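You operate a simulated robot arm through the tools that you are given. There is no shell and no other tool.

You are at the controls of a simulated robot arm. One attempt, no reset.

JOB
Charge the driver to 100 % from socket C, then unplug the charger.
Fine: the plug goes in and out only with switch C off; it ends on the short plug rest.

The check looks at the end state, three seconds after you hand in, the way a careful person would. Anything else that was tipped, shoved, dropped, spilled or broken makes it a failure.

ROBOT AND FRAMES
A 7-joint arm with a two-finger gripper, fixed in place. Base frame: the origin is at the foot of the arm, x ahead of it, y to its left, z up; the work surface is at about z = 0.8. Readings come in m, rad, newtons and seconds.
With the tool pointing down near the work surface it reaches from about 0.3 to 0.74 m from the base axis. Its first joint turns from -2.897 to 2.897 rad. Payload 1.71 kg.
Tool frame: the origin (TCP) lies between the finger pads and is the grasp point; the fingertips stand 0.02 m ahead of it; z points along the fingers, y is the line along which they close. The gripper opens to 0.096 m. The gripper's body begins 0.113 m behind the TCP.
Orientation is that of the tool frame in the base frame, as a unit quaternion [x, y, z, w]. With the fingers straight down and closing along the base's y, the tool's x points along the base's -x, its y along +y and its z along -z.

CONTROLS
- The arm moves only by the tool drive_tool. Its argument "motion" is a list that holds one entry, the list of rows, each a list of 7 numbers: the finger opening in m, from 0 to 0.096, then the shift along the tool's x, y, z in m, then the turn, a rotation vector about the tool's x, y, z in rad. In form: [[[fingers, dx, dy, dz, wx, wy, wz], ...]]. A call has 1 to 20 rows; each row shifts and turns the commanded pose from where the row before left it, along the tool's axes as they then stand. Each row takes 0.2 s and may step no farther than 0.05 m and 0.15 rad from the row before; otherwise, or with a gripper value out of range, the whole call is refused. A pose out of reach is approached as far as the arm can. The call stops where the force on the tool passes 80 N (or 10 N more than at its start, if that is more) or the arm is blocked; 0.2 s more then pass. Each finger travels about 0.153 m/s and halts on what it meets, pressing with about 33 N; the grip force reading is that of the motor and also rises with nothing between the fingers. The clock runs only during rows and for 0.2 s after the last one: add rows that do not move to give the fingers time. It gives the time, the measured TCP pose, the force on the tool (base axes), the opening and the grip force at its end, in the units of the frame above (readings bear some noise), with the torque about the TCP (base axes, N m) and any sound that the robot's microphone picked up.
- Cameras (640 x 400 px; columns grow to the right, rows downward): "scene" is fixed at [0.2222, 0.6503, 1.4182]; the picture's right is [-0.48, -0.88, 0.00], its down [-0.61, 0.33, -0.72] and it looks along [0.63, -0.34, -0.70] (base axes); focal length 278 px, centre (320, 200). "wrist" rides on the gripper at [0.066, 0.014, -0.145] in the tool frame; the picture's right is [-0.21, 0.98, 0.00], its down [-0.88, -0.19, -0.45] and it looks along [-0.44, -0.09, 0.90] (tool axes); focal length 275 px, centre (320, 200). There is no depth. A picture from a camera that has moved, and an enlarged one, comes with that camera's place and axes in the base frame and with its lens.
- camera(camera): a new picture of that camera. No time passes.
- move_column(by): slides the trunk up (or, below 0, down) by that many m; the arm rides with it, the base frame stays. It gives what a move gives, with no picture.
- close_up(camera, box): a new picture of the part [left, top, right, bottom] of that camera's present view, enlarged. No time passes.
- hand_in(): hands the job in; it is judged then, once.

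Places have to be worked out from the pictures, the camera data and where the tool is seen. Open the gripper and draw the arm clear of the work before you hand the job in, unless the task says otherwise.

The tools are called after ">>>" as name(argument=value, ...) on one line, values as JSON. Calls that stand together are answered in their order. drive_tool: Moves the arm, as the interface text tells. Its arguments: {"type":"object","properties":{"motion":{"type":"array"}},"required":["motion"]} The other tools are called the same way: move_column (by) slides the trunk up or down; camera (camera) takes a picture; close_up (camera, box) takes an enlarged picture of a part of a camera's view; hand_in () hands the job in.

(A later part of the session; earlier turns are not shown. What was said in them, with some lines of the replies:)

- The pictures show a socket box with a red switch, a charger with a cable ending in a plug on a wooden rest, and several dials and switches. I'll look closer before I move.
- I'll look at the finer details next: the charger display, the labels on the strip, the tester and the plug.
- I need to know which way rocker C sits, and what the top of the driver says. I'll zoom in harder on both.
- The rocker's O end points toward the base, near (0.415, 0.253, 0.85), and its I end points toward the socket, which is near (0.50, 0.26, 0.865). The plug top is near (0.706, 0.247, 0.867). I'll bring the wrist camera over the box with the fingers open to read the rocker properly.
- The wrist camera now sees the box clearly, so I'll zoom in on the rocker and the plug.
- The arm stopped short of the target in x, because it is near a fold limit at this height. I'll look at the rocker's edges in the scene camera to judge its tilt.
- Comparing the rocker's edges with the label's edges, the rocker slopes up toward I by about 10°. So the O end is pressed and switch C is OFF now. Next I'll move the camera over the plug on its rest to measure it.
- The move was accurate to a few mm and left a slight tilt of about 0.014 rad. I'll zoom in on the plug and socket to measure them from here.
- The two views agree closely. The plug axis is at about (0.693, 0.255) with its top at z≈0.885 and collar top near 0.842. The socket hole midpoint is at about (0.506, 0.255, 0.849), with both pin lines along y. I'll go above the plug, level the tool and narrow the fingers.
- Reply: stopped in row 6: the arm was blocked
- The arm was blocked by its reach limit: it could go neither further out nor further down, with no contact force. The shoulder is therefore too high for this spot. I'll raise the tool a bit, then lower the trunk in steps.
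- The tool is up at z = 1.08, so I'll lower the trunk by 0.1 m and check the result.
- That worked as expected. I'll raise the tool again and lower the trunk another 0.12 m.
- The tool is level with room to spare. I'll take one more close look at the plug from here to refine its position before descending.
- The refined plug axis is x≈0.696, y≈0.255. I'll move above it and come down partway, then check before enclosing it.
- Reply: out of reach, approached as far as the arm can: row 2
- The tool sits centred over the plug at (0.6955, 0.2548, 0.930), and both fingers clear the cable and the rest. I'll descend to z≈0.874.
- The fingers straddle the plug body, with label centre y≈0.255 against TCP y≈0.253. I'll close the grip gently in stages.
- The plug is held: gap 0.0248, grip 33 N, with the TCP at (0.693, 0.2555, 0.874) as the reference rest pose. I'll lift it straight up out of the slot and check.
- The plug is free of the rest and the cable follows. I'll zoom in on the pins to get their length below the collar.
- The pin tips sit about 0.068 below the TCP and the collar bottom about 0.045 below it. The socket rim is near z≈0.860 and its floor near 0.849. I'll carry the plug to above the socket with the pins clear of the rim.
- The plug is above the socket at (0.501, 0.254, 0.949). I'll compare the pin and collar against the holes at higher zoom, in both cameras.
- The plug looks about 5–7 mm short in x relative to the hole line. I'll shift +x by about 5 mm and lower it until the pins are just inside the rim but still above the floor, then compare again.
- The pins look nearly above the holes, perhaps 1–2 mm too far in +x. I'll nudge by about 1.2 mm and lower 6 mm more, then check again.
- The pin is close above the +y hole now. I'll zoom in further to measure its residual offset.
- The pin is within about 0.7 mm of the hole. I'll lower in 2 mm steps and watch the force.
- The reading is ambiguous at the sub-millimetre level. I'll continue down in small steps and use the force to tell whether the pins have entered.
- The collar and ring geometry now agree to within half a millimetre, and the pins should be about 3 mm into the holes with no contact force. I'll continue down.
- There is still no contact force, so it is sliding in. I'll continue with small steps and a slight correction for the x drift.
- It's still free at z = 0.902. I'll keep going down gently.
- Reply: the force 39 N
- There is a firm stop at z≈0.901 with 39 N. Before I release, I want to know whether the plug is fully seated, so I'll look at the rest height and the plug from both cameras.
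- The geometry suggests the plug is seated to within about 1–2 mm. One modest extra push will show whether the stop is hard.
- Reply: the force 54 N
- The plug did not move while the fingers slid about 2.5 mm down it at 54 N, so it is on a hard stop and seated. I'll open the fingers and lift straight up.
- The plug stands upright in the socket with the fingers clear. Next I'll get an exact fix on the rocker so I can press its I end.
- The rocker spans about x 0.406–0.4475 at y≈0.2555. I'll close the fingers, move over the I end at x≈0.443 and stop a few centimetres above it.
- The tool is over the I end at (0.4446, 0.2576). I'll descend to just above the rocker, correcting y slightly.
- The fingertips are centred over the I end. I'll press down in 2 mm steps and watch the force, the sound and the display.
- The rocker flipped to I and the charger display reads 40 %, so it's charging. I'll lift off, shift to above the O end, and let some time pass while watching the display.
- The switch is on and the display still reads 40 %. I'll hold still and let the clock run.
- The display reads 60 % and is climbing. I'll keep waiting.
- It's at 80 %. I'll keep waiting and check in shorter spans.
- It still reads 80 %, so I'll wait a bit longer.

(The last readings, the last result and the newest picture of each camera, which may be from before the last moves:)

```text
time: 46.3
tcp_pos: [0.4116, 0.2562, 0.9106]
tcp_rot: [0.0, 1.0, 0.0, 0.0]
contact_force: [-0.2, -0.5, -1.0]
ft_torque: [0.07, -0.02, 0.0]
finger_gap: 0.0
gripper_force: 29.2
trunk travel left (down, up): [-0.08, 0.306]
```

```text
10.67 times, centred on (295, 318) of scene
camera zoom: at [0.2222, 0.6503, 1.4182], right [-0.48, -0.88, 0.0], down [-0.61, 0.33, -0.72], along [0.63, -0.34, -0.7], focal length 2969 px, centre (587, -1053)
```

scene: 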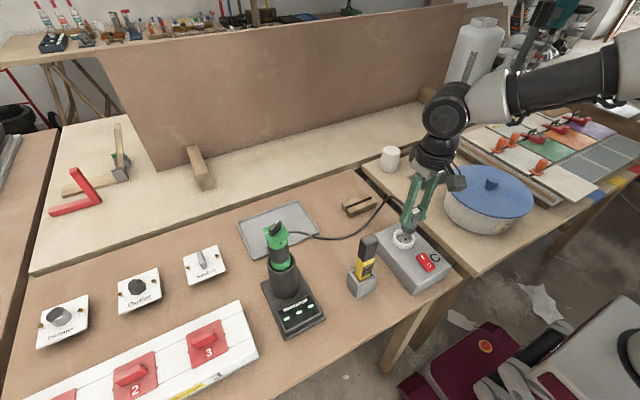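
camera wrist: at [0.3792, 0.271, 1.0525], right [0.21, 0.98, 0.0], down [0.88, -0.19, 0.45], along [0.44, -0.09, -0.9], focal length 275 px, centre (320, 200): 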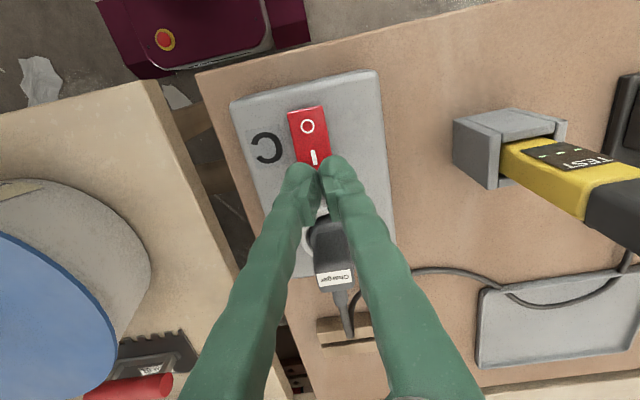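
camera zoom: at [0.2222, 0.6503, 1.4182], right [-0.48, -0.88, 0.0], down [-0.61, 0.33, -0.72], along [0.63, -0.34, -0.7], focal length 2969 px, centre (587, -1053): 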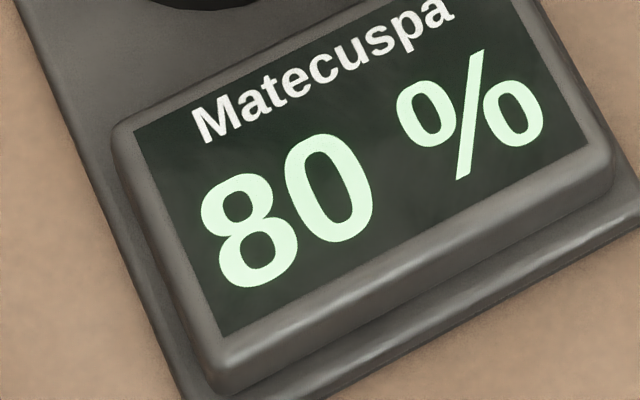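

It still shows 80 %. I'll wait further and keep watching.

>>> drive_tool(motion=[[[0.0, 0, 0, 0, 0, 0, 0], [0.0, 0, 0, 0, 0, 0, 0], [0.0, 0, 0, 0, 0, 0, 0], [0.0, 0, 0, 0, 0, 0, 0], [0.0, 0, 0, 0, 0, 0, 0], [0.0, 0, 0, 0, 0, 0, 0], [0.0, 0, 0, 0, 0, 0, 0], [0.0, 0, 0, 0, 0, 0, 0], [0.0, 0, 0, 0, 0, 0, 0], [0.0, 0, 0, 0, 0, 0, 0], [0.0, 0, 0, 0, 0, 0, 0], [0.0, 0, 0, 0, 0, 0, 0]]])

>>> close_up(camera="scene", box=[265, 300, 325, 335])

>>> camera(camera="scene")

```text
time: 48.9
tcp_pos: [0.4115, 0.2553, 0.9108]
tcp_rot: [0.0, 1.0, 0.0, 0.0]
contact_force: [-0.7, 0.3, -0.2]
ft_torque: [-0.03, 0.0, -0.03]
finger_gap: 0.0
gripper_force: 29.8
trunk travel left (down, up): [-0.08, 0.306]
```

```text
10.67 times, centred on (295, 318) of scene
camera zoom: at [0.2222, 0.6503, 1.4182], right [-0.48, -0.88, 0.0], down [-0.61, 0.33, -0.72], along [0.63, -0.34, -0.7], focal length 2969 px, centre (587, -1053)
```

zoom: 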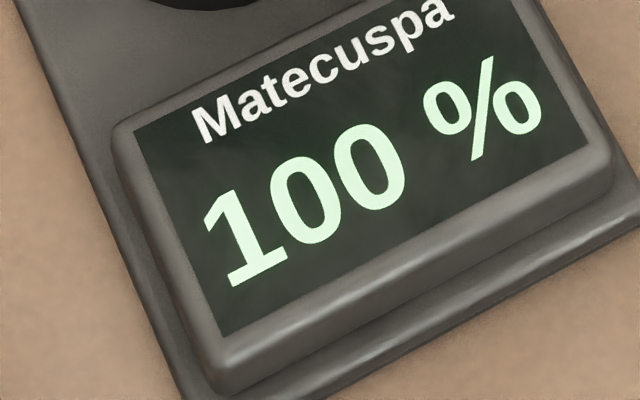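

```text
taken
```

scene: 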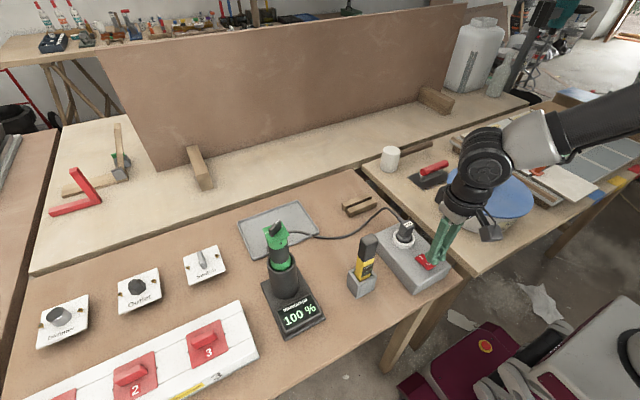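

The display shows 100 %. The tool is over the raised O end at x≈0.4115, so I'll press it down to switch C off.

>>> drive_tool(motion=[[[0.0, 0, 0, 0.01, 0, 0, 0], [0.0, 0, 0, 0.01, 0, 0, 0], [0.0, 0, 0, 0.003, 0, 0, 0], [0.0, 0, 0, 0.002, 0, 0, 0], [0.0, 0, 0, 0.002, 0, 0, 0], [0.0, 0, 0, 0.002, 0, 0, 0], [0.0, 0, 0, 0.002, 0, 0, 0], [0.0, 0, 0, 0, 0, 0, 0]]])

>>> close_up(camera="scene", box=[400, 235, 450, 285])

>>> close_up(camera="scene", box=[265, 300, 325, 335])

```text
time: 50.7
tcp_pos: [0.411, 0.2553, 0.8789]
tcp_rot: [0.0, 1.0, 0.0, 0.001]
contact_force: [0.2, 0.9, -0.1]
ft_torque: [-0.02, 0.01, 0.01]
finger_gap: 0.0001
gripper_force: 29.6
trunk travel left (down, up): [-0.08, 0.306]
```

```text
8.00 times, centred on (425, 260) of scene
camera zoom: at [0.2222, 0.6503, 1.4182], right [-0.48, -0.88, 0.0], down [-0.61, 0.33, -0.72], along [0.63, -0.34, -0.7], focal length 2226 px, centre (-520, -280)
```

zoom: 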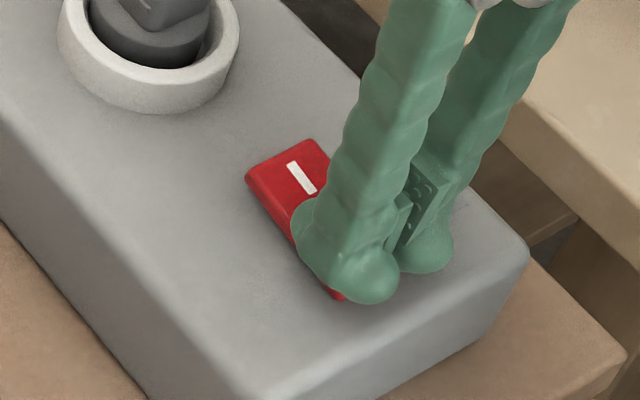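

```text
10.67 times, centred on (295, 318) of scene
camera zoom: at [0.2222, 0.6503, 1.4182], right [-0.48, -0.88, 0.0], down [-0.61, 0.33, -0.72], along [0.63, -0.34, -0.7], focal length 2969 px, centre (587, -1053)
```

zoom: 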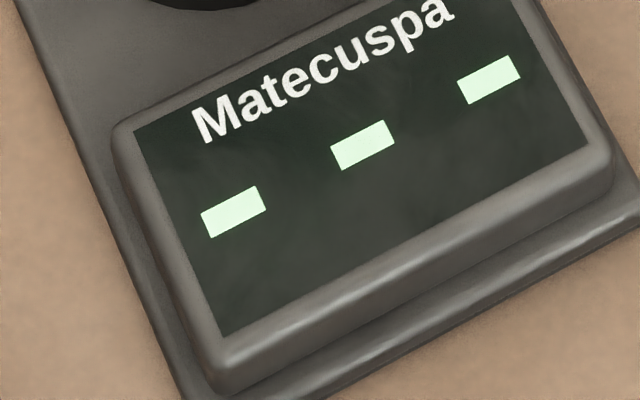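

The display is back to dashes and the I end is raised, so switch C is off. I'll lift, open the fingers and go back above the plug.

>>> drive_tool(motion=[[[0.0, 0, 0, -0.02, 0, 0, 0], [0.0, 0, 0, -0.03, 0, 0, 0], [0.0, 0, 0, -0.04, 0, 0, 0], [0.04, -0.02, 0, -0.01, 0, 0, 0], [0.07, -0.03, 0, 0, 0, 0, 0], [0.07, -0.03, 0, 0, 0, 0, 0], [0.07, -0.0135, 0, 0, 0, 0, 0], [0.07, 0, 0, 0, 0, 0, 0], [0.07, 0, 0, 0, 0, 0, 0]]])

>>> camera(camera="wrist")

>>> close_up(camera="scene", box=[370, 190, 450, 290])

>>> close_up(camera="scene", box=[412, 248, 444, 276])

```text
time: 52.7
tcp_pos: [0.505, 0.2549, 0.9787]
tcp_rot: [0.0, 1.0, 0.0, 0.0]
contact_force: [0.3, 0.6, -0.7]
ft_torque: [-0.03, 0.01, 0.01]
finger_gap: 0.07
gripper_force: 0.1
trunk travel left (down, up): [-0.08, 0.306]
```

```text
taken
camera wrist: at [0.4388, 0.269, 1.1226], right [0.21, 0.98, 0.0], down [0.88, -0.19, 0.45], along [0.44, -0.09, -0.9], focal length 275 px, centre (320, 200)
```

wrist: 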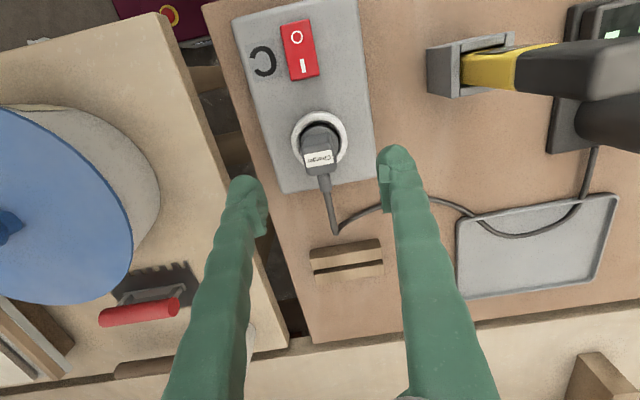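

```text
4.00 times, centred on (410, 240) of scene
camera zoom: at [0.2222, 0.6503, 1.4182], right [-0.48, -0.88, 0.0], down [-0.61, 0.33, -0.72], along [0.63, -0.34, -0.7], focal length 1113 px, centre (-40, 40)
```

zoom: 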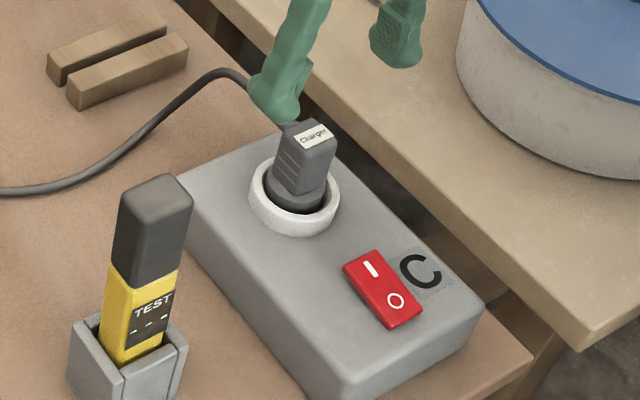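

```text
14.29 times, centred on (428, 262) of scene
camera zoom: at [0.2222, 0.6503, 1.4182], right [-0.48, -0.88, 0.0], down [-0.61, 0.33, -0.72], along [0.63, -0.34, -0.7], focal length 3976 px, centre (-1223, -686)
```

zoom: 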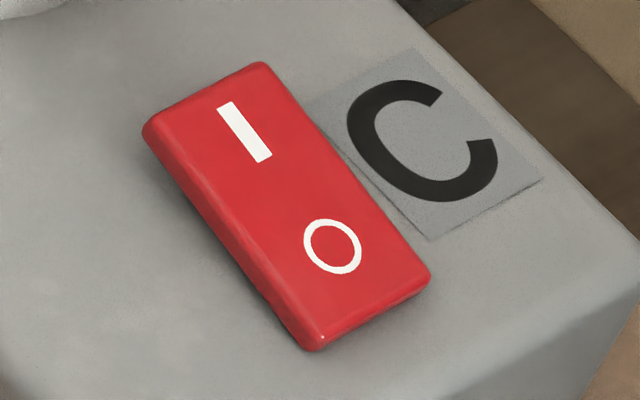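

The rocker matches its initial off picture exactly. I'll descend around the plug with the fingers open.

>>> drive_tool(motion=[[[0.07, 0, 0, 0.02, 0, 0, 0], [0.07, 0, 0, 0.02, 0, 0, 0], [0.07, 0, 0, 0.02, 0, 0, 0], [0.07, 0, 0, 0.015, 0, 0, 0], [0.07, 0, 0, 0.003, 0, 0, 0], [0.07, 0, 0, 0, 0, 0, 0]]])

>>> close_up(camera="wrist", box=[240, 90, 400, 250])

>>> close_up(camera="scene", box=[380, 205, 440, 265])

```text
time: 54.1
tcp_pos: [0.5043, 0.2556, 0.9017]
tcp_rot: [0.001, 1.0, -0.001, 0.001]
contact_force: [0.7, -0.1, -1.2]
ft_torque: [0.01, 0.03, 0.01]
finger_gap: 0.0699
gripper_force: 0.0
trunk travel left (down, up): [-0.08, 0.306]
```

```text
2.50 times, centred on (320, 170) of wrist
camera zoom: at [0.439, 0.2686, 1.0451], right [0.21, 0.98, 0.0], down [0.88, -0.19, 0.45], along [0.44, -0.09, -0.9], focal length 688 px, centre (320, 275)
```

zoom: 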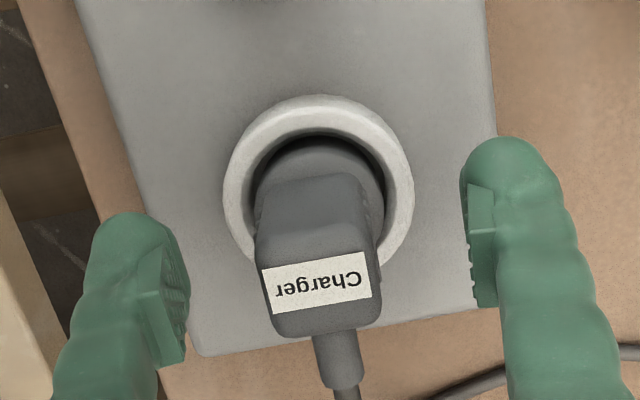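

```text
6.67 times, centred on (410, 235) of scene
camera zoom: at [0.2222, 0.6503, 1.4182], right [-0.48, -0.88, 0.0], down [-0.61, 0.33, -0.72], along [0.63, -0.34, -0.7], focal length 1855 px, centre (-280, -33)
```

zoom: 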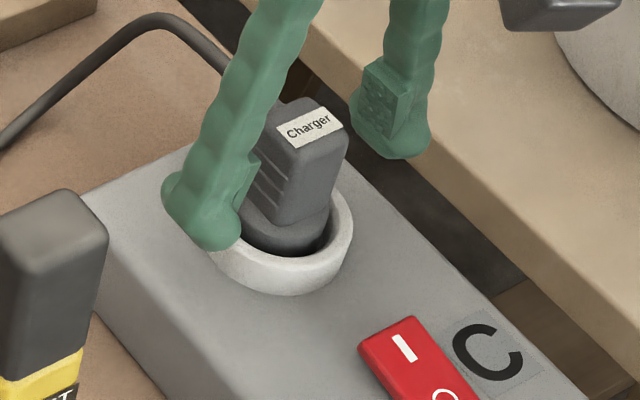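

The plug is centred between the fingers, with label y≈0.254. I'll nudge 1 mm in y and close gently.

>>> drive_tool(motion=[[[0.05, 0, -0.001, 0.001, 0, 0, 0], [0.035, 0, 0, 0, 0, 0, 0], [0.028, 0, 0, 0, 0, 0, 0], [0.02, 0, 0, 0, 0, 0, 0], [0.01, 0, 0, 0, 0, 0, 0], [0.0, 0, 0, 0, 0, 0, 0], [0.0, 0, 0, 0, 0, 0, 0]]])

>>> close_up(camera="wrist", box=[240, 90, 400, 250])

>>> close_up(camera="scene", box=[380, 205, 440, 265])

```text
time: 55.7
tcp_pos: [0.5058, 0.2544, 0.9002]
tcp_rot: [0.0, 1.0, 0.0, 0.0]
contact_force: [0.4, -0.2, -0.3]
ft_torque: [0.01, 0.02, 0.01]
finger_gap: 0.0249
gripper_force: 33.5
trunk travel left (down, up): [-0.08, 0.306]
```

```text
2.50 times, centred on (320, 170) of wrist
camera zoom: at [0.439, 0.2677, 1.044], right [0.21, 0.98, 0.0], down [0.88, -0.19, 0.45], along [0.44, -0.09, -0.9], focal length 688 px, centre (320, 275)
```

zoom: 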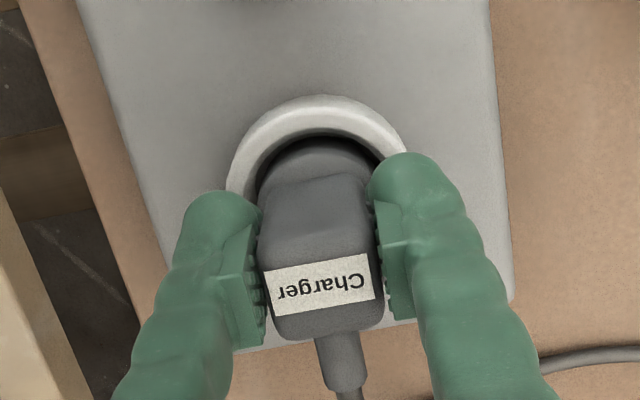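

```text
6.67 times, centred on (410, 235) of scene
camera zoom: at [0.2222, 0.6503, 1.4182], right [-0.48, -0.88, 0.0], down [-0.61, 0.33, -0.72], along [0.63, -0.34, -0.7], focal length 1855 px, centre (-280, -33)
```

zoom: 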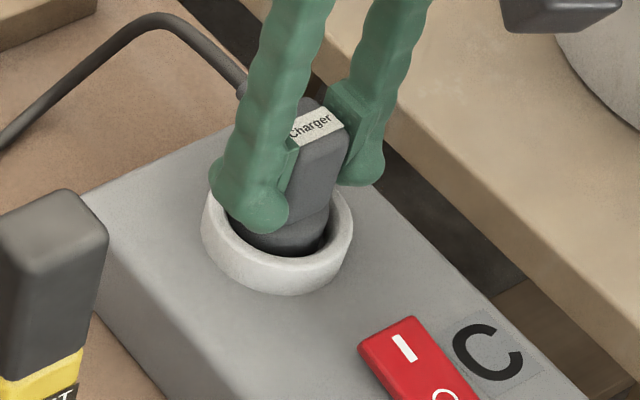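

The plug is gripped again at 33.5 N. I'll pull it straight up out of the socket slowly.

>>> drive_tool(motion=[[[0.0, 0, 0, -0.004, 0, 0, 0], [0.0, 0, 0, -0.004, 0, 0, 0], [0.0, 0, 0, -0.005, 0, 0, 0], [0.0, 0, 0, -0.005, 0, 0, 0], [0.0, 0, 0, -0.006, 0, 0, 0], [0.0, 0, 0, -0.008, 0, 0, 0], [0.0, 0, 0, -0.01, 0, 0, 0], [0.0, 0, 0, -0.008, 0, 0, 0], [0.0, 0, 0, 0, 0, 0, 0]]])

>>> camera(camera="wrist")

>>> close_up(camera="scene", box=[370, 170, 450, 270])

```text
time: 57.7
tcp_pos: [0.5043, 0.2545, 0.9509]
tcp_rot: [0.001, 1.0, 0.0, 0.001]
contact_force: [0.7, 0.8, -1.2]
ft_torque: [-0.03, 0.0, 0.0]
finger_gap: 0.0247
gripper_force: 32.9
trunk travel left (down, up): [-0.08, 0.306]
```

```text
taken
camera wrist: at [0.4389, 0.2678, 1.0945], right [0.21, 0.98, 0.0], down [0.88, -0.19, 0.45], along [0.44, -0.09, -0.9], focal length 275 px, centre (320, 200)
```

wrist: 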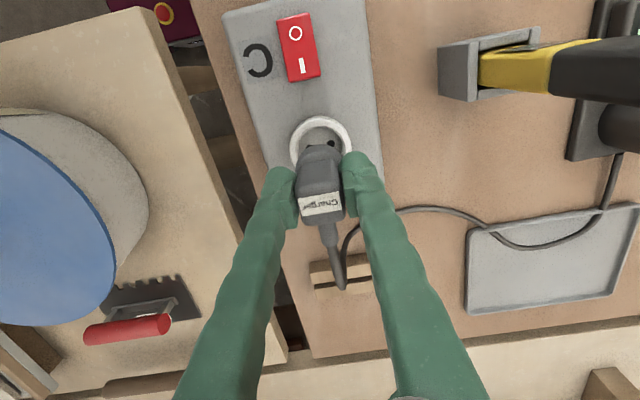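

```text
4.00 times, centred on (410, 220) of scene
camera zoom: at [0.2222, 0.6503, 1.4182], right [-0.48, -0.88, 0.0], down [-0.61, 0.33, -0.72], along [0.63, -0.34, -0.7], focal length 1113 px, centre (-40, 120)
```

zoom: 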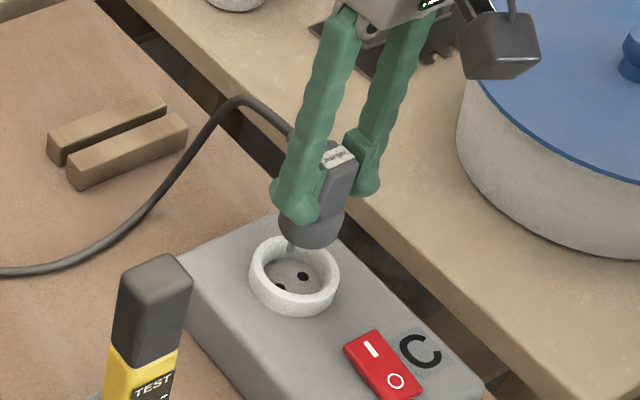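

The plug is out cleanly. I'll compare its position in the fingers with the first grip so I can aim at the slot.

>>> close_up(camera="wrist", box=[270, 110, 370, 220])

>>> close_up(camera="scene", box=[338, 188, 382, 222])

>>> close_up(camera="wrist", box=[290, 230, 400, 320])

```text
3.64 times, centred on (320, 165) of wrist
camera zoom: at [0.4389, 0.2678, 1.0945], right [0.21, 0.98, 0.0], down [0.88, -0.19, 0.45], along [0.44, -0.09, -0.9], focal length 1001 px, centre (320, 327)
```

zoom: 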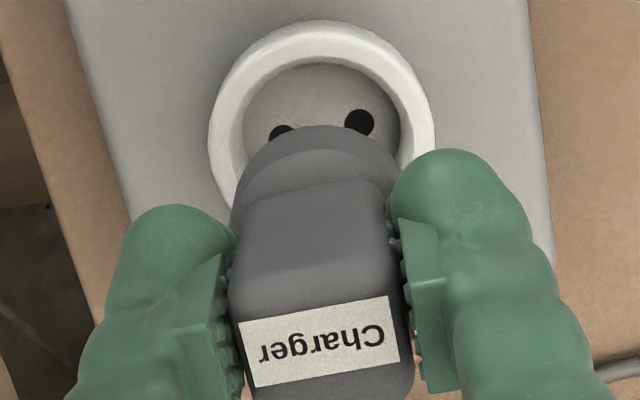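

```text
11.76 times, centred on (360, 205) of scene
camera zoom: at [0.2222, 0.6503, 1.4182], right [-0.48, -0.88, 0.0], down [-0.61, 0.33, -0.72], along [0.63, -0.34, -0.7], focal length 3274 px, centre (-151, 141)
```

zoom: 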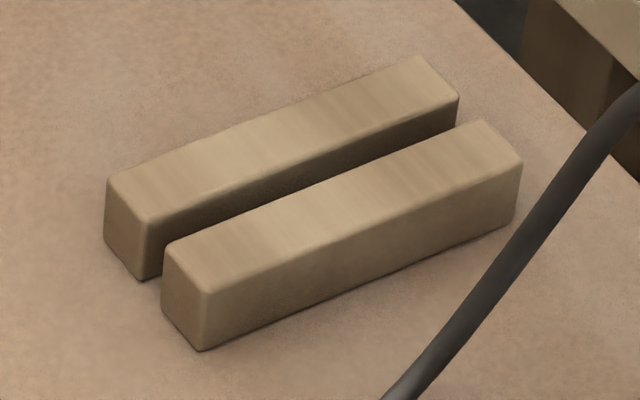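

```text
4.44 times, centred on (345, 275) of wrist
camera zoom: at [0.4389, 0.2678, 1.0945], right [0.21, 0.98, 0.0], down [0.88, -0.19, 0.45], along [0.44, -0.09, -0.9], focal length 1224 px, centre (209, -133)
```

zoom: 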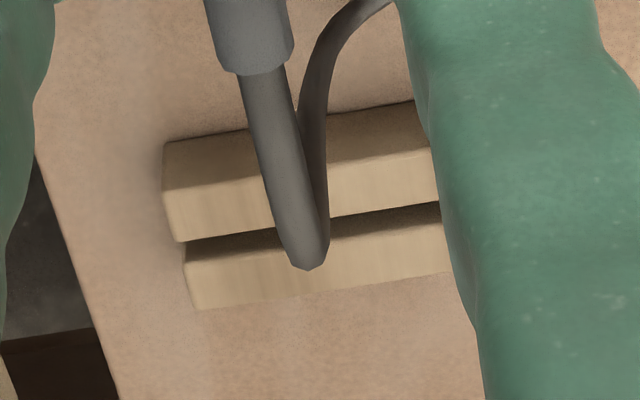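

The grip relation matches the first one to within a fraction of a mm. The slot centre is at x≈0.6936 and about 7 mm wide. I'll carry the plug back over the rest.

>>> drive_tool(motion=[[[0.0, -0.03, 0, 0, 0, 0, 0], [0.0, -0.03, 0, 0, 0, 0, 0], [0.0, -0.03, 0, 0, 0, 0, 0], [0.0, -0.03, 0, 0, 0, 0, 0], [0.0, -0.03, 0, 0.004, 0, 0, 0], [0.0, -0.025, 0.0005, 0.008, 0, 0, 0], [0.0, -0.0138, 0.0005, 0.01, 0, 0, 0], [0.0, 0, 0, 0, 0, 0, 0], [0.0, 0, 0, 0, 0, 0, 0]]])

>>> camera(camera="wrist")

>>> close_up(camera="scene", box=[330, 145, 410, 225])

>>> close_up(camera="scene", box=[350, 175, 390, 215])

```text
time: 59.7
tcp_pos: [0.702, 0.2589, 0.9306]
tcp_rot: [0.002, 1.0, 0.0, -0.002]
contact_force: [0.0, 0.4, -1.6]
ft_torque: [-0.01, -0.02, 0.04]
finger_gap: 0.0248
gripper_force: 32.7
trunk travel left (down, up): [-0.08, 0.306]
```

```text
taken
camera wrist: at [0.6365, 0.2723, 1.0744], right [0.21, 0.98, 0.0], down [0.88, -0.18, 0.44], along [0.43, -0.09, -0.9], focal length 275 px, centre (320, 200)
```

wrist: 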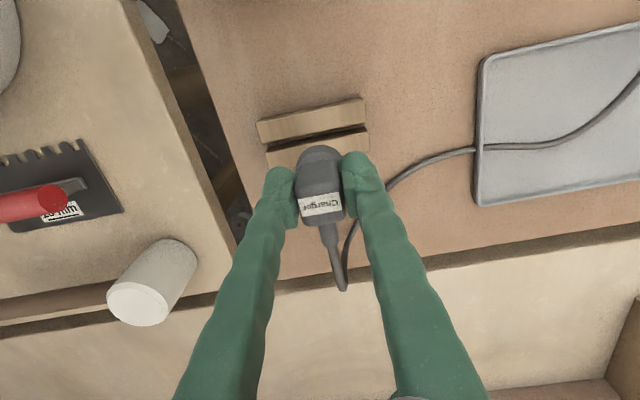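

```text
5.00 times, centred on (370, 185) of scene
camera zoom: at [0.2222, 0.6503, 1.4182], right [-0.48, -0.88, 0.0], down [-0.61, 0.33, -0.72], along [0.63, -0.34, -0.7], focal length 1392 px, centre (70, 275)
```

zoom: 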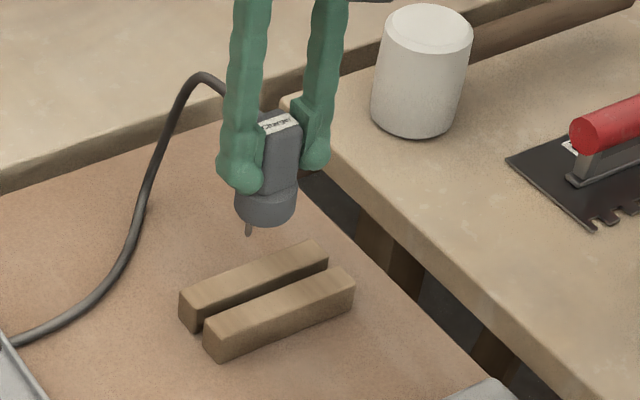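

```text
10.00 times, centred on (370, 195) of scene
camera zoom: at [0.2222, 0.6503, 1.4182], right [-0.48, -0.88, 0.0], down [-0.61, 0.33, -0.72], along [0.63, -0.34, -0.7], focal length 2783 px, centre (-180, 250)
```

zoom: 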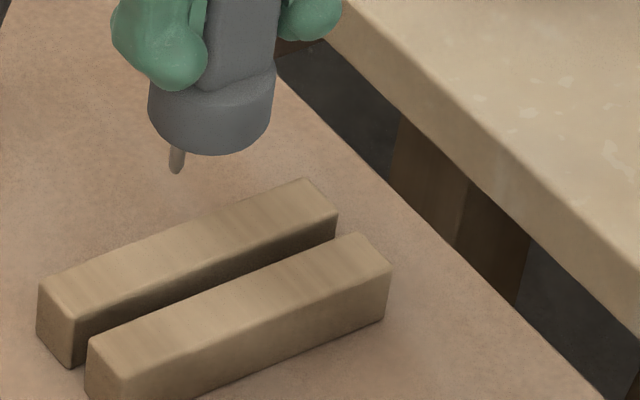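

It overshot to x = 0.702 near the reach limit. I'll correct back to (0.693, 0.2555) and re-check.

>>> drive_tool(motion=[[[0.0, 0.0045, -0.0017, 0, 0, 0, 0], [0.0, 0.0044, -0.0017, 0.003, 0, 0, 0], [0.0, 0, 0, 0, 0, 0, 0], [0.0, 0, 0, 0, 0, 0, 0]]])

>>> drive_tool(motion=[[[0.0, 0, 0, 0, 0, 0, 0], [0.0, 0, 0, 0, 0, 0, 0]]])

>>> close_up(camera="scene", box=[350, 175, 390, 215])

>>> close_up(camera="wrist", box=[240, 80, 400, 240])

```text
time: 60.7
tcp_pos: [0.6873, 0.2534, 0.9253]
tcp_rot: [0.001, 1.0, 0.0, 0.0]
contact_force: [0.3, 0.6, -0.6]
ft_torque: [-0.01, 0.01, 0.02]
finger_gap: 0.0248
gripper_force: 33.2
trunk travel left (down, up): [-0.08, 0.306]
```

```text
time: 61.3
tcp_pos: [0.6878, 0.2531, 0.9263]
tcp_rot: [0.001, 1.0, 0.0, 0.0]
contact_force: [-0.3, -0.5, -0.7]
ft_torque: [-0.02, 0.04, -0.04]
finger_gap: 0.0245
gripper_force: 33.1
trunk travel left (down, up): [-0.08, 0.306]
```

```text
10.00 times, centred on (370, 195) of scene
camera zoom: at [0.2222, 0.6503, 1.4182], right [-0.48, -0.88, 0.0], down [-0.61, 0.33, -0.72], along [0.63, -0.34, -0.7], focal length 2783 px, centre (-180, 250)
```

zoom: 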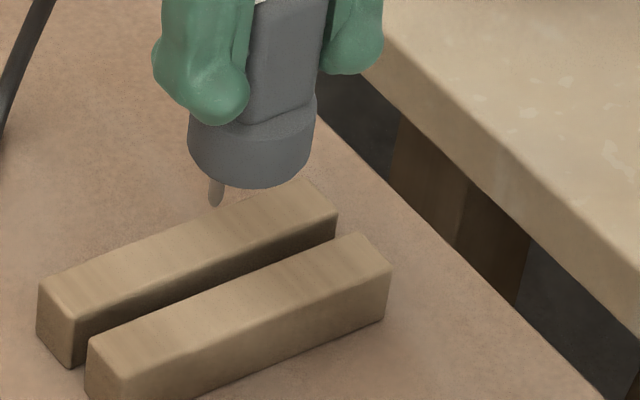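

```text
2.50 times, centred on (320, 160) of wrist
camera zoom: at [0.6226, 0.267, 1.07], right [0.21, 0.98, 0.0], down [0.88, -0.19, 0.44], along [0.43, -0.09, -0.9], focal length 688 px, centre (320, 300)
```

zoom: 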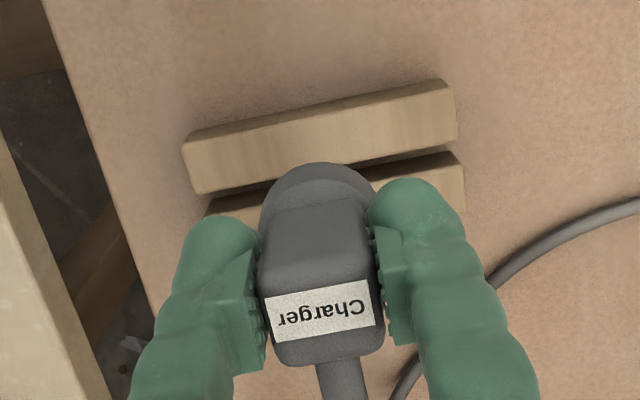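

It has settled at (0.688, 0.253). I'll shift to x≈0.693, y≈0.255 and lower until the pins are just above the bars, then compare the pin with the slot.

>>> drive_tool(motion=[[[0.0, -0.0052, 0.0022, 0.005, 0, 0, 0], [0.0, 0, 0, 0.01, 0, 0, 0], [0.0, 0, 0, 0.01, 0, 0, 0], [0.0, 0, 0, 0.002, 0, 0, 0], [0.0, 0, 0, 0, 0, 0, 0], [0.0, 0, 0, 0, 0, 0, 0]]])

>>> close_up(camera="scene", box=[350, 185, 382, 213])

>>> close_up(camera="wrist", box=[240, 80, 400, 240])

```text
time: 62.7
tcp_pos: [0.6933, 0.2555, 0.8983]
tcp_rot: [0.001, 1.0, 0.0, 0.0]
contact_force: [0.4, -0.3, -0.5]
ft_torque: [0.0, -0.03, -0.01]
finger_gap: 0.0246
gripper_force: 33.3
trunk travel left (down, up): [-0.08, 0.306]
```

```text
14.29 times, centred on (366, 199) of scene
camera zoom: at [0.2222, 0.6503, 1.4182], right [-0.48, -0.88, 0.0], down [-0.61, 0.33, -0.72], along [0.63, -0.34, -0.7], focal length 3976 px, centre (-337, 214)
```

zoom: 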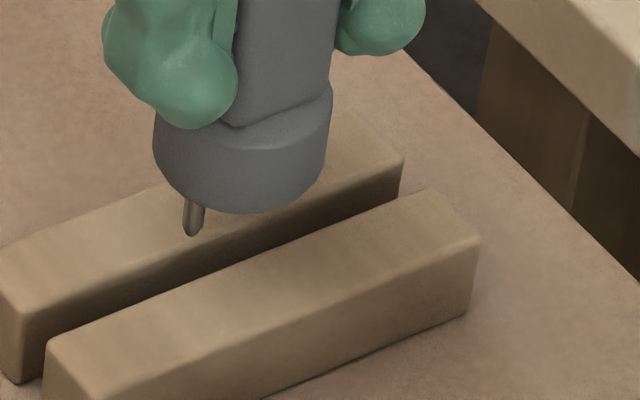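

```text
2.50 times, centred on (320, 160) of wrist
camera zoom: at [0.6275, 0.2694, 1.0427], right [0.21, 0.98, 0.0], down [0.88, -0.19, 0.44], along [0.43, -0.09, -0.9], focal length 688 px, centre (320, 300)
```

zoom: 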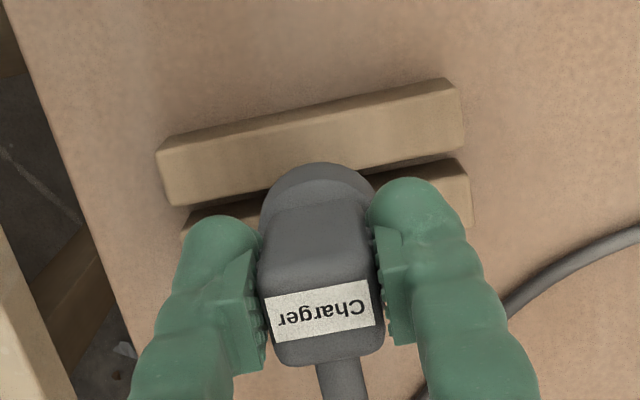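

The pin looks about 1–2 mm toward +x of the slot centre. I'll nudge −1.2 mm in x and lower 5 mm more, then look again.

>>> drive_tool(motion=[[[0.0, 0.0012, 0, 0.003, 0, 0, 0], [0.0, 0, 0, 0.002, 0, 0, 0], [0.0, 0, 0, 0, 0, 0, 0], [0.0, 0, 0, 0, 0, 0, 0]]])

>>> close_up(camera="scene", box=[350, 187, 376, 213])

```text
time: 63.7
tcp_pos: [0.6907, 0.256, 0.8937]
tcp_rot: [0.001, 1.0, 0.0, 0.0]
contact_force: [-1.0, 0.2, -0.6]
ft_torque: [0.0, -0.02, 0.0]
finger_gap: 0.0248
gripper_force: 33.2
trunk travel left (down, up): [-0.08, 0.306]
```

```text
15.38 times, centred on (363, 200) of scene
camera zoom: at [0.2222, 0.6503, 1.4182], right [-0.48, -0.88, 0.0], down [-0.61, 0.33, -0.72], along [0.63, -0.34, -0.7], focal length 4282 px, centre (-342, 200)
```

zoom: 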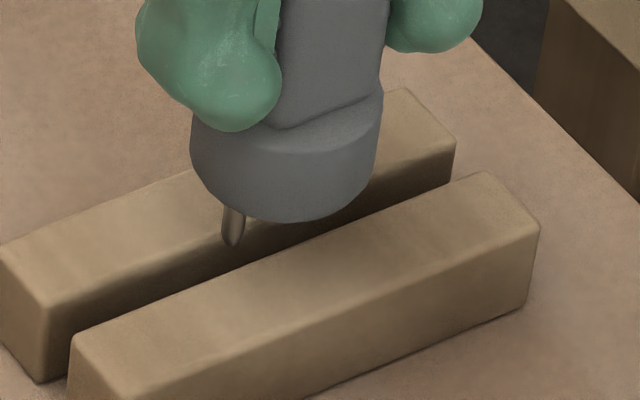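

The pin now lines up with the slot centre to within about a millimetre. I'll lower in small steps with a force check.

>>> drive_tool(motion=[[[0.0, -0.0003, 0, 0.002, 0, 0, 0], [0.0, 0, 0, 0.002, 0, 0, 0], [0.0, 0, 0, 0.002, 0, 0, 0], [0.0, 0, 0, 0.002, 0, 0, 0], [0.0, 0, 0, 0, 0, 0, 0]]])

>>> close_up(camera="scene", box=[350, 187, 376, 213])

```text
time: 64.9
tcp_pos: [0.692, 0.2566, 0.8858]
tcp_rot: [0.0, 1.0, 0.0, 0.0]
contact_force: [0.2, 0.0, -0.6]
ft_torque: [0.04, 0.02, 0.02]
finger_gap: 0.0246
gripper_force: 33.8
trunk travel left (down, up): [-0.08, 0.306]
```

```text
15.38 times, centred on (363, 200) of scene
camera zoom: at [0.2222, 0.6503, 1.4182], right [-0.48, -0.88, 0.0], down [-0.61, 0.33, -0.72], along [0.63, -0.34, -0.7], focal length 4282 px, centre (-342, 200)
```

zoom: 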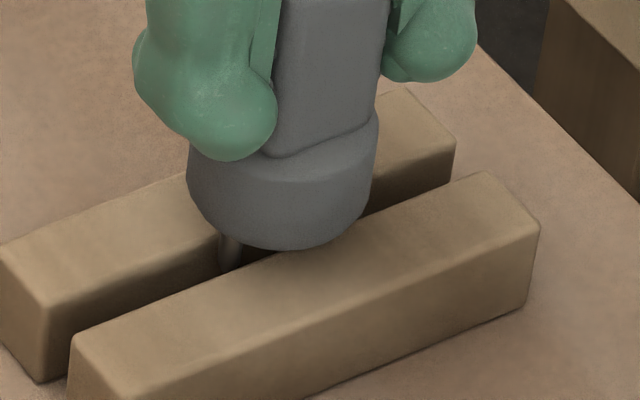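

The pins are inside the slot with no contact force. I'll go down the rest of the way.

>>> drive_tool(motion=[[[0.0, 0, 0, 0.003, 0, 0, 0], [0.0, 0, 0, 0.003, 0, 0, 0], [0.0, 0, 0, 0.002, 0, 0, 0], [0.0, 0, 0, 0.002, 0, 0, 0], [0.0, 0, 0, 0, 0, 0, 0]]])

>>> close_up(camera="scene", box=[350, 187, 376, 213])

```text
time: 66.1
tcp_pos: [0.6916, 0.2569, 0.8752]
tcp_rot: [0.001, 1.0, -0.001, 0.0]
contact_force: [0.4, 0.8, -1.0]
ft_torque: [0.01, 0.03, 0.02]
finger_gap: 0.0248
gripper_force: 33.2
trunk travel left (down, up): [-0.08, 0.306]
```

```text
15.38 times, centred on (363, 200) of scene
camera zoom: at [0.2222, 0.6503, 1.4182], right [-0.48, -0.88, 0.0], down [-0.61, 0.33, -0.72], along [0.63, -0.34, -0.7], focal length 4282 px, centre (-342, 200)
```

zoom: 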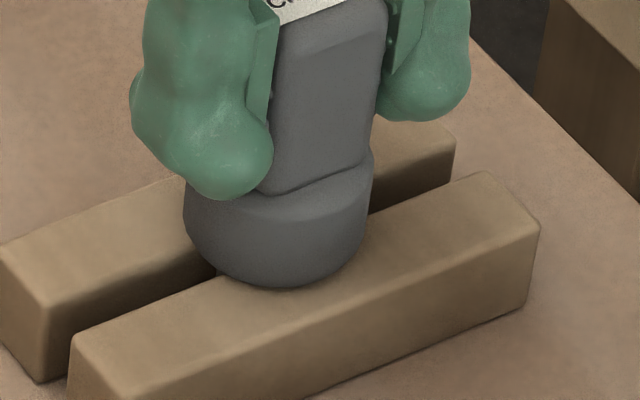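

It's almost resting on the bars, with no contact yet. I'll take 1 mm steps now.

>>> drive_tool(motion=[[[0.0, 0, 0, 0.001, 0, 0, 0], [0.0, 0, 0, 0.001, 0, 0, 0], [0.0, 0, 0, 0.001, 0, 0, 0], [0.0, 0, 0, 0, 0, 0, 0]]])

>>> close_up(camera="scene", box=[350, 187, 376, 213])

```text
time: 67.1
tcp_pos: [0.6913, 0.2553, 0.874]
tcp_rot: [0.0, 1.0, 0.0, 0.001]
contact_force: [1.6, 1.1, 2.9]
ft_torque: [0.01, -0.03, 0.0]
finger_gap: 0.0246
gripper_force: 32.8
trunk travel left (down, up): [-0.08, 0.306]
```

```text
15.38 times, centred on (363, 200) of scene
camera zoom: at [0.2222, 0.6503, 1.4182], right [-0.48, -0.88, 0.0], down [-0.61, 0.33, -0.72], along [0.63, -0.34, -0.7], focal length 4282 px, centre (-342, 200)
```

zoom: 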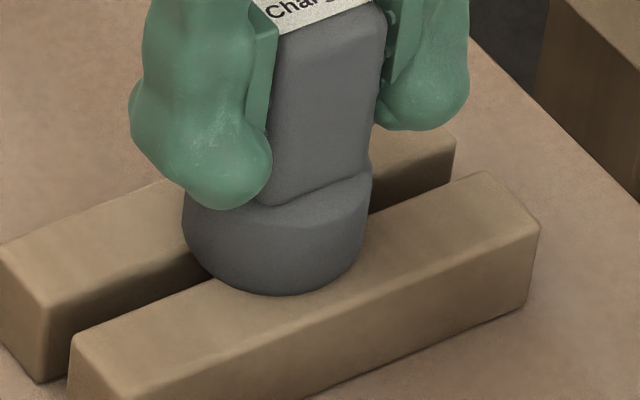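

There is light contact of about 3 N at z = 0.874, the same height as at the start, so the plug rests on the bars. I'll open the fingers gently and check before rising.

>>> drive_tool(motion=[[[0.028, 0, 0, 0, 0, 0, 0], [0.035, 0, 0, 0, 0, 0, 0], [0.05, 0, 0, 0, 0, 0, 0], [0.07, 0, 0, 0, 0, 0, 0], [0.07, 0, 0, 0, 0, 0, 0]]])

>>> close_up(camera="scene", box=[335, 160, 405, 225])

>>> close_up(camera="wrist", box=[240, 80, 400, 240])

```text
time: 68.3
tcp_pos: [0.6924, 0.2542, 0.8719]
tcp_rot: [0.001, 1.0, 0.0, 0.0]
contact_force: [-0.1, 0.0, -0.1]
ft_torque: [-0.03, 0.02, 0.0]
finger_gap: 0.0702
gripper_force: 0.0
trunk travel left (down, up): [-0.08, 0.306]
```

```text
6.15 times, centred on (370, 192) of scene
camera zoom: at [0.2222, 0.6503, 1.4182], right [-0.48, -0.88, 0.0], down [-0.61, 0.33, -0.72], along [0.63, -0.34, -0.7], focal length 1713 px, centre (12, 246)
```

zoom: 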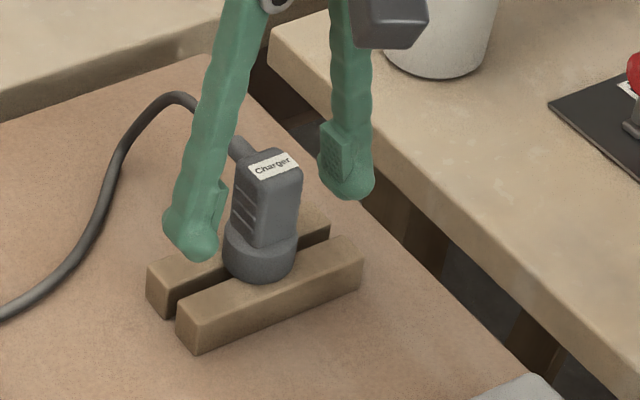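

```text
2.50 times, centred on (320, 160) of wrist
camera zoom: at [0.6259, 0.2685, 1.0168], right [0.21, 0.98, 0.0], down [0.88, -0.19, 0.44], along [0.43, -0.09, -0.9], focal length 688 px, centre (320, 300)
```

zoom: 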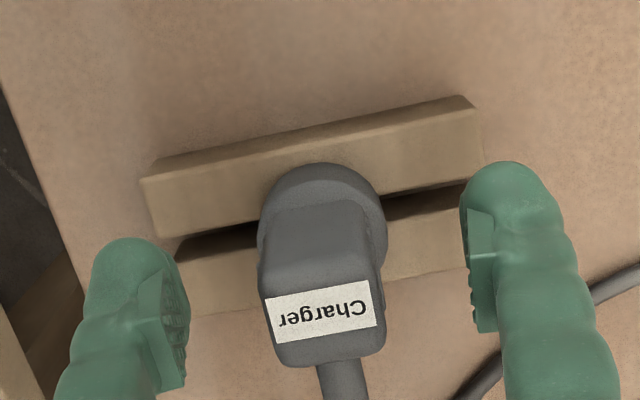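

The plug stands on the rest and the fingers are clear. I'll rise straight up, then draw back and away.

>>> drive_tool(motion=[[[0.07, 0, 0, -0.015, 0, 0, 0], [0.07, 0, 0, -0.02, 0, 0, 0], [0.07, 0, 0, -0.02, 0, 0, 0], [0.07, 0.01, 0, -0.01, 0, 0, 0], [0.07, 0.03, 0, -0.02, 0, 0, 0], [0.07, 0.03, 0, -0.03, 0, 0, 0], [0.07, 0.03, 0, -0.03, 0, 0, 0], [0.07, 0.02, 0, -0.03, 0, 0, 0], [0.07, 0, 0, 0, 0, 0, 0], [0.07, 0, 0, 0, 0, 0, 0]]])

>>> camera(camera="scene")

>>> camera(camera="wrist")

>>> close_up(camera="scene", box=[330, 160, 470, 300])

>>> close_up(camera="scene", box=[350, 180, 380, 213])

```text
time: 70.5
tcp_pos: [0.5686, 0.254, 1.0477]
tcp_rot: [0.0, 1.0, 0.0, 0.0]
contact_force: [0.0, -0.3, 0.2]
ft_torque: [0.0, 0.03, 0.01]
finger_gap: 0.07
gripper_force: 0.1
trunk travel left (down, up): [-0.08, 0.306]
```

```text
taken
```

scene: 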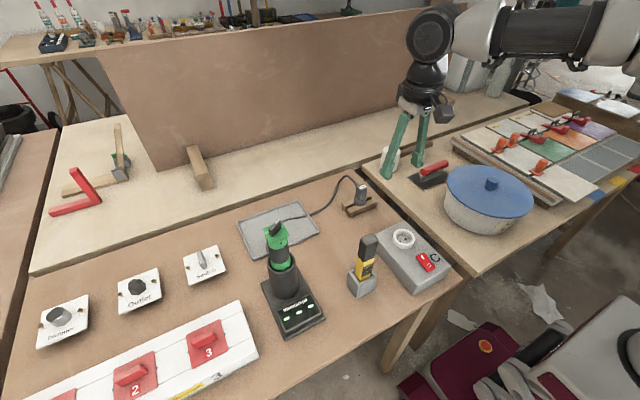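

```text
taken
camera wrist: at [0.5035, 0.2675, 1.1911], right [0.21, 0.98, 0.0], down [0.88, -0.19, 0.45], along [0.44, -0.09, -0.9], focal length 275 px, centre (320, 200)
```

wrist: 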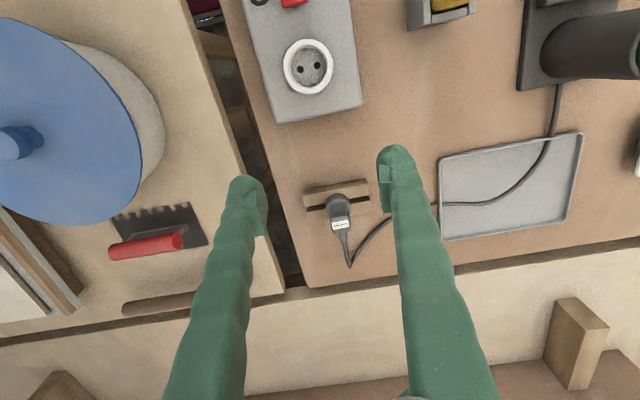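

```text
2.86 times, centred on (400, 230) of scene
camera zoom: at [0.2222, 0.6503, 1.4182], right [-0.48, -0.88, 0.0], down [-0.61, 0.33, -0.72], along [0.63, -0.34, -0.7], focal length 795 px, centre (91, 114)
```

zoom: 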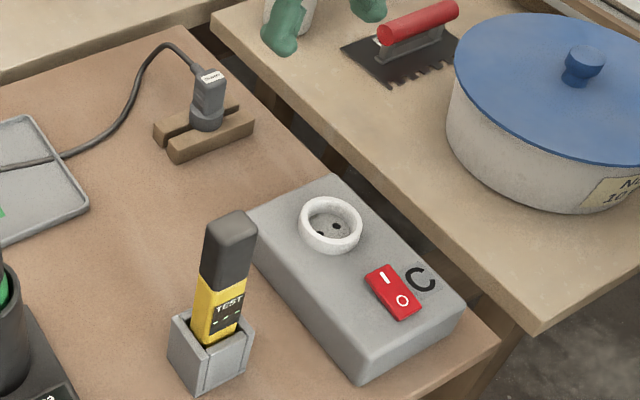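

```text
12.12 times, centred on (365, 196) of scene
camera zoom: at [0.2222, 0.6503, 1.4182], right [-0.48, -0.88, 0.0], down [-0.61, 0.33, -0.72], along [0.63, -0.34, -0.7], focal length 3374 px, centre (-226, 242)
```

zoom: 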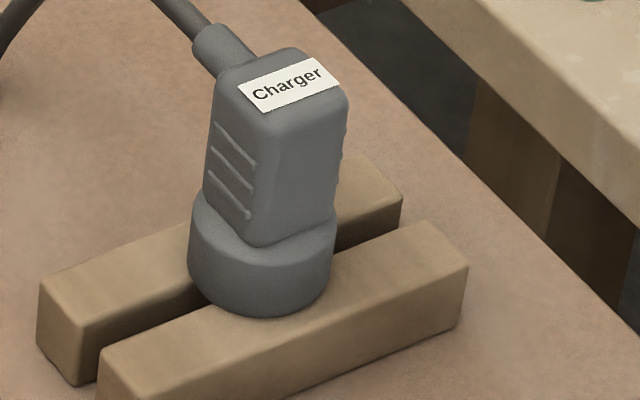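

The plug stands on its rest as it did at the start, switch C is off, and the rest of the scene is unchanged. I'll raise the arm a bit more with the gripper open, then take a last look.

>>> drive_tool(motion=[[[0.096, 0.02, 0, -0.03, 0, 0, 0], [0.096, 0.02, 0, -0.04, 0, 0, 0], [0.096, 0.02, 0, -0.04, 0, 0, 0], [0.096, 0.0, 0, -0.03, 0, 0, 0], [0.096, 0, 0, 0, 0, 0, 0], [0.096, 0, 0, 0, 0, 0, 0]]])

>>> camera(camera="scene")

>>> camera(camera="wrist")

```text
time: 71.9
tcp_pos: [0.5089, 0.2539, 1.1894]
tcp_rot: [0.0, 1.0, 0.001, -0.001]
contact_force: [1.3, -0.8, 0.1]
ft_torque: [0.01, 0.02, -0.06]
finger_gap: 0.096
gripper_force: 0.0
trunk travel left (down, up): [-0.08, 0.306]
```

```text
taken
```

scene: 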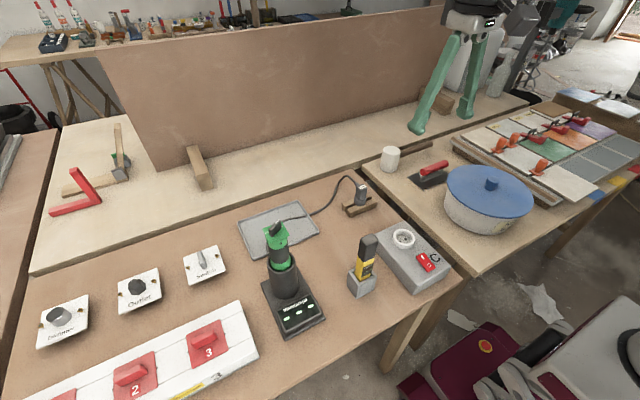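

```text
taken
camera wrist: at [0.4432, 0.2681, 1.3327], right [0.21, 0.98, 0.0], down [0.88, -0.19, 0.45], along [0.44, -0.09, -0.9], focal length 275 px, centre (320, 200)
```

wrist: 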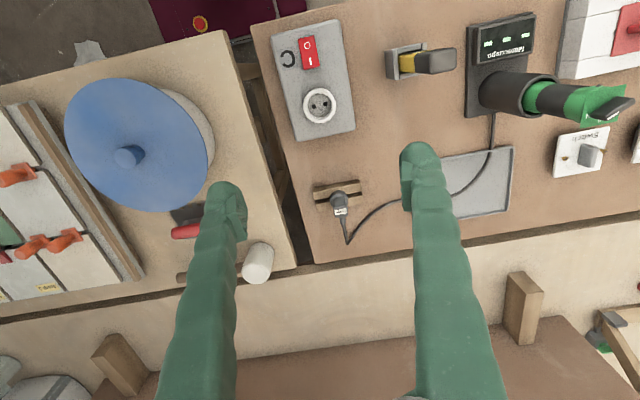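

The driver reached 100 %, switch C is off, and the plug is back on the short rest. The gripper is open, the arm is clear and nothing else was disturbed, so I'm handing in.

>>> hand_in()

```text
The job is handed in.
```

The driver charged to 100 % from socket C. The charger is now unplugged, and its plug is standing on the short plug rest.

- **Charging:** the charger display climbed from 40 % to 100 % before I switched off. It shows dashes again now that the power is off.
- **Switch C:** it was off when the plug went in and when it came out, and it is off now.
- **Plug:** it sits upright on the wooden rest at the same height as at the start.
- **Surroundings:** the final pictures show nothing else moved. The gripper is open and the arm is clear of the work.

I lowered the arm's trunk by 0.22 m because the rest was out of reach from the starting height, and I left it lowered.
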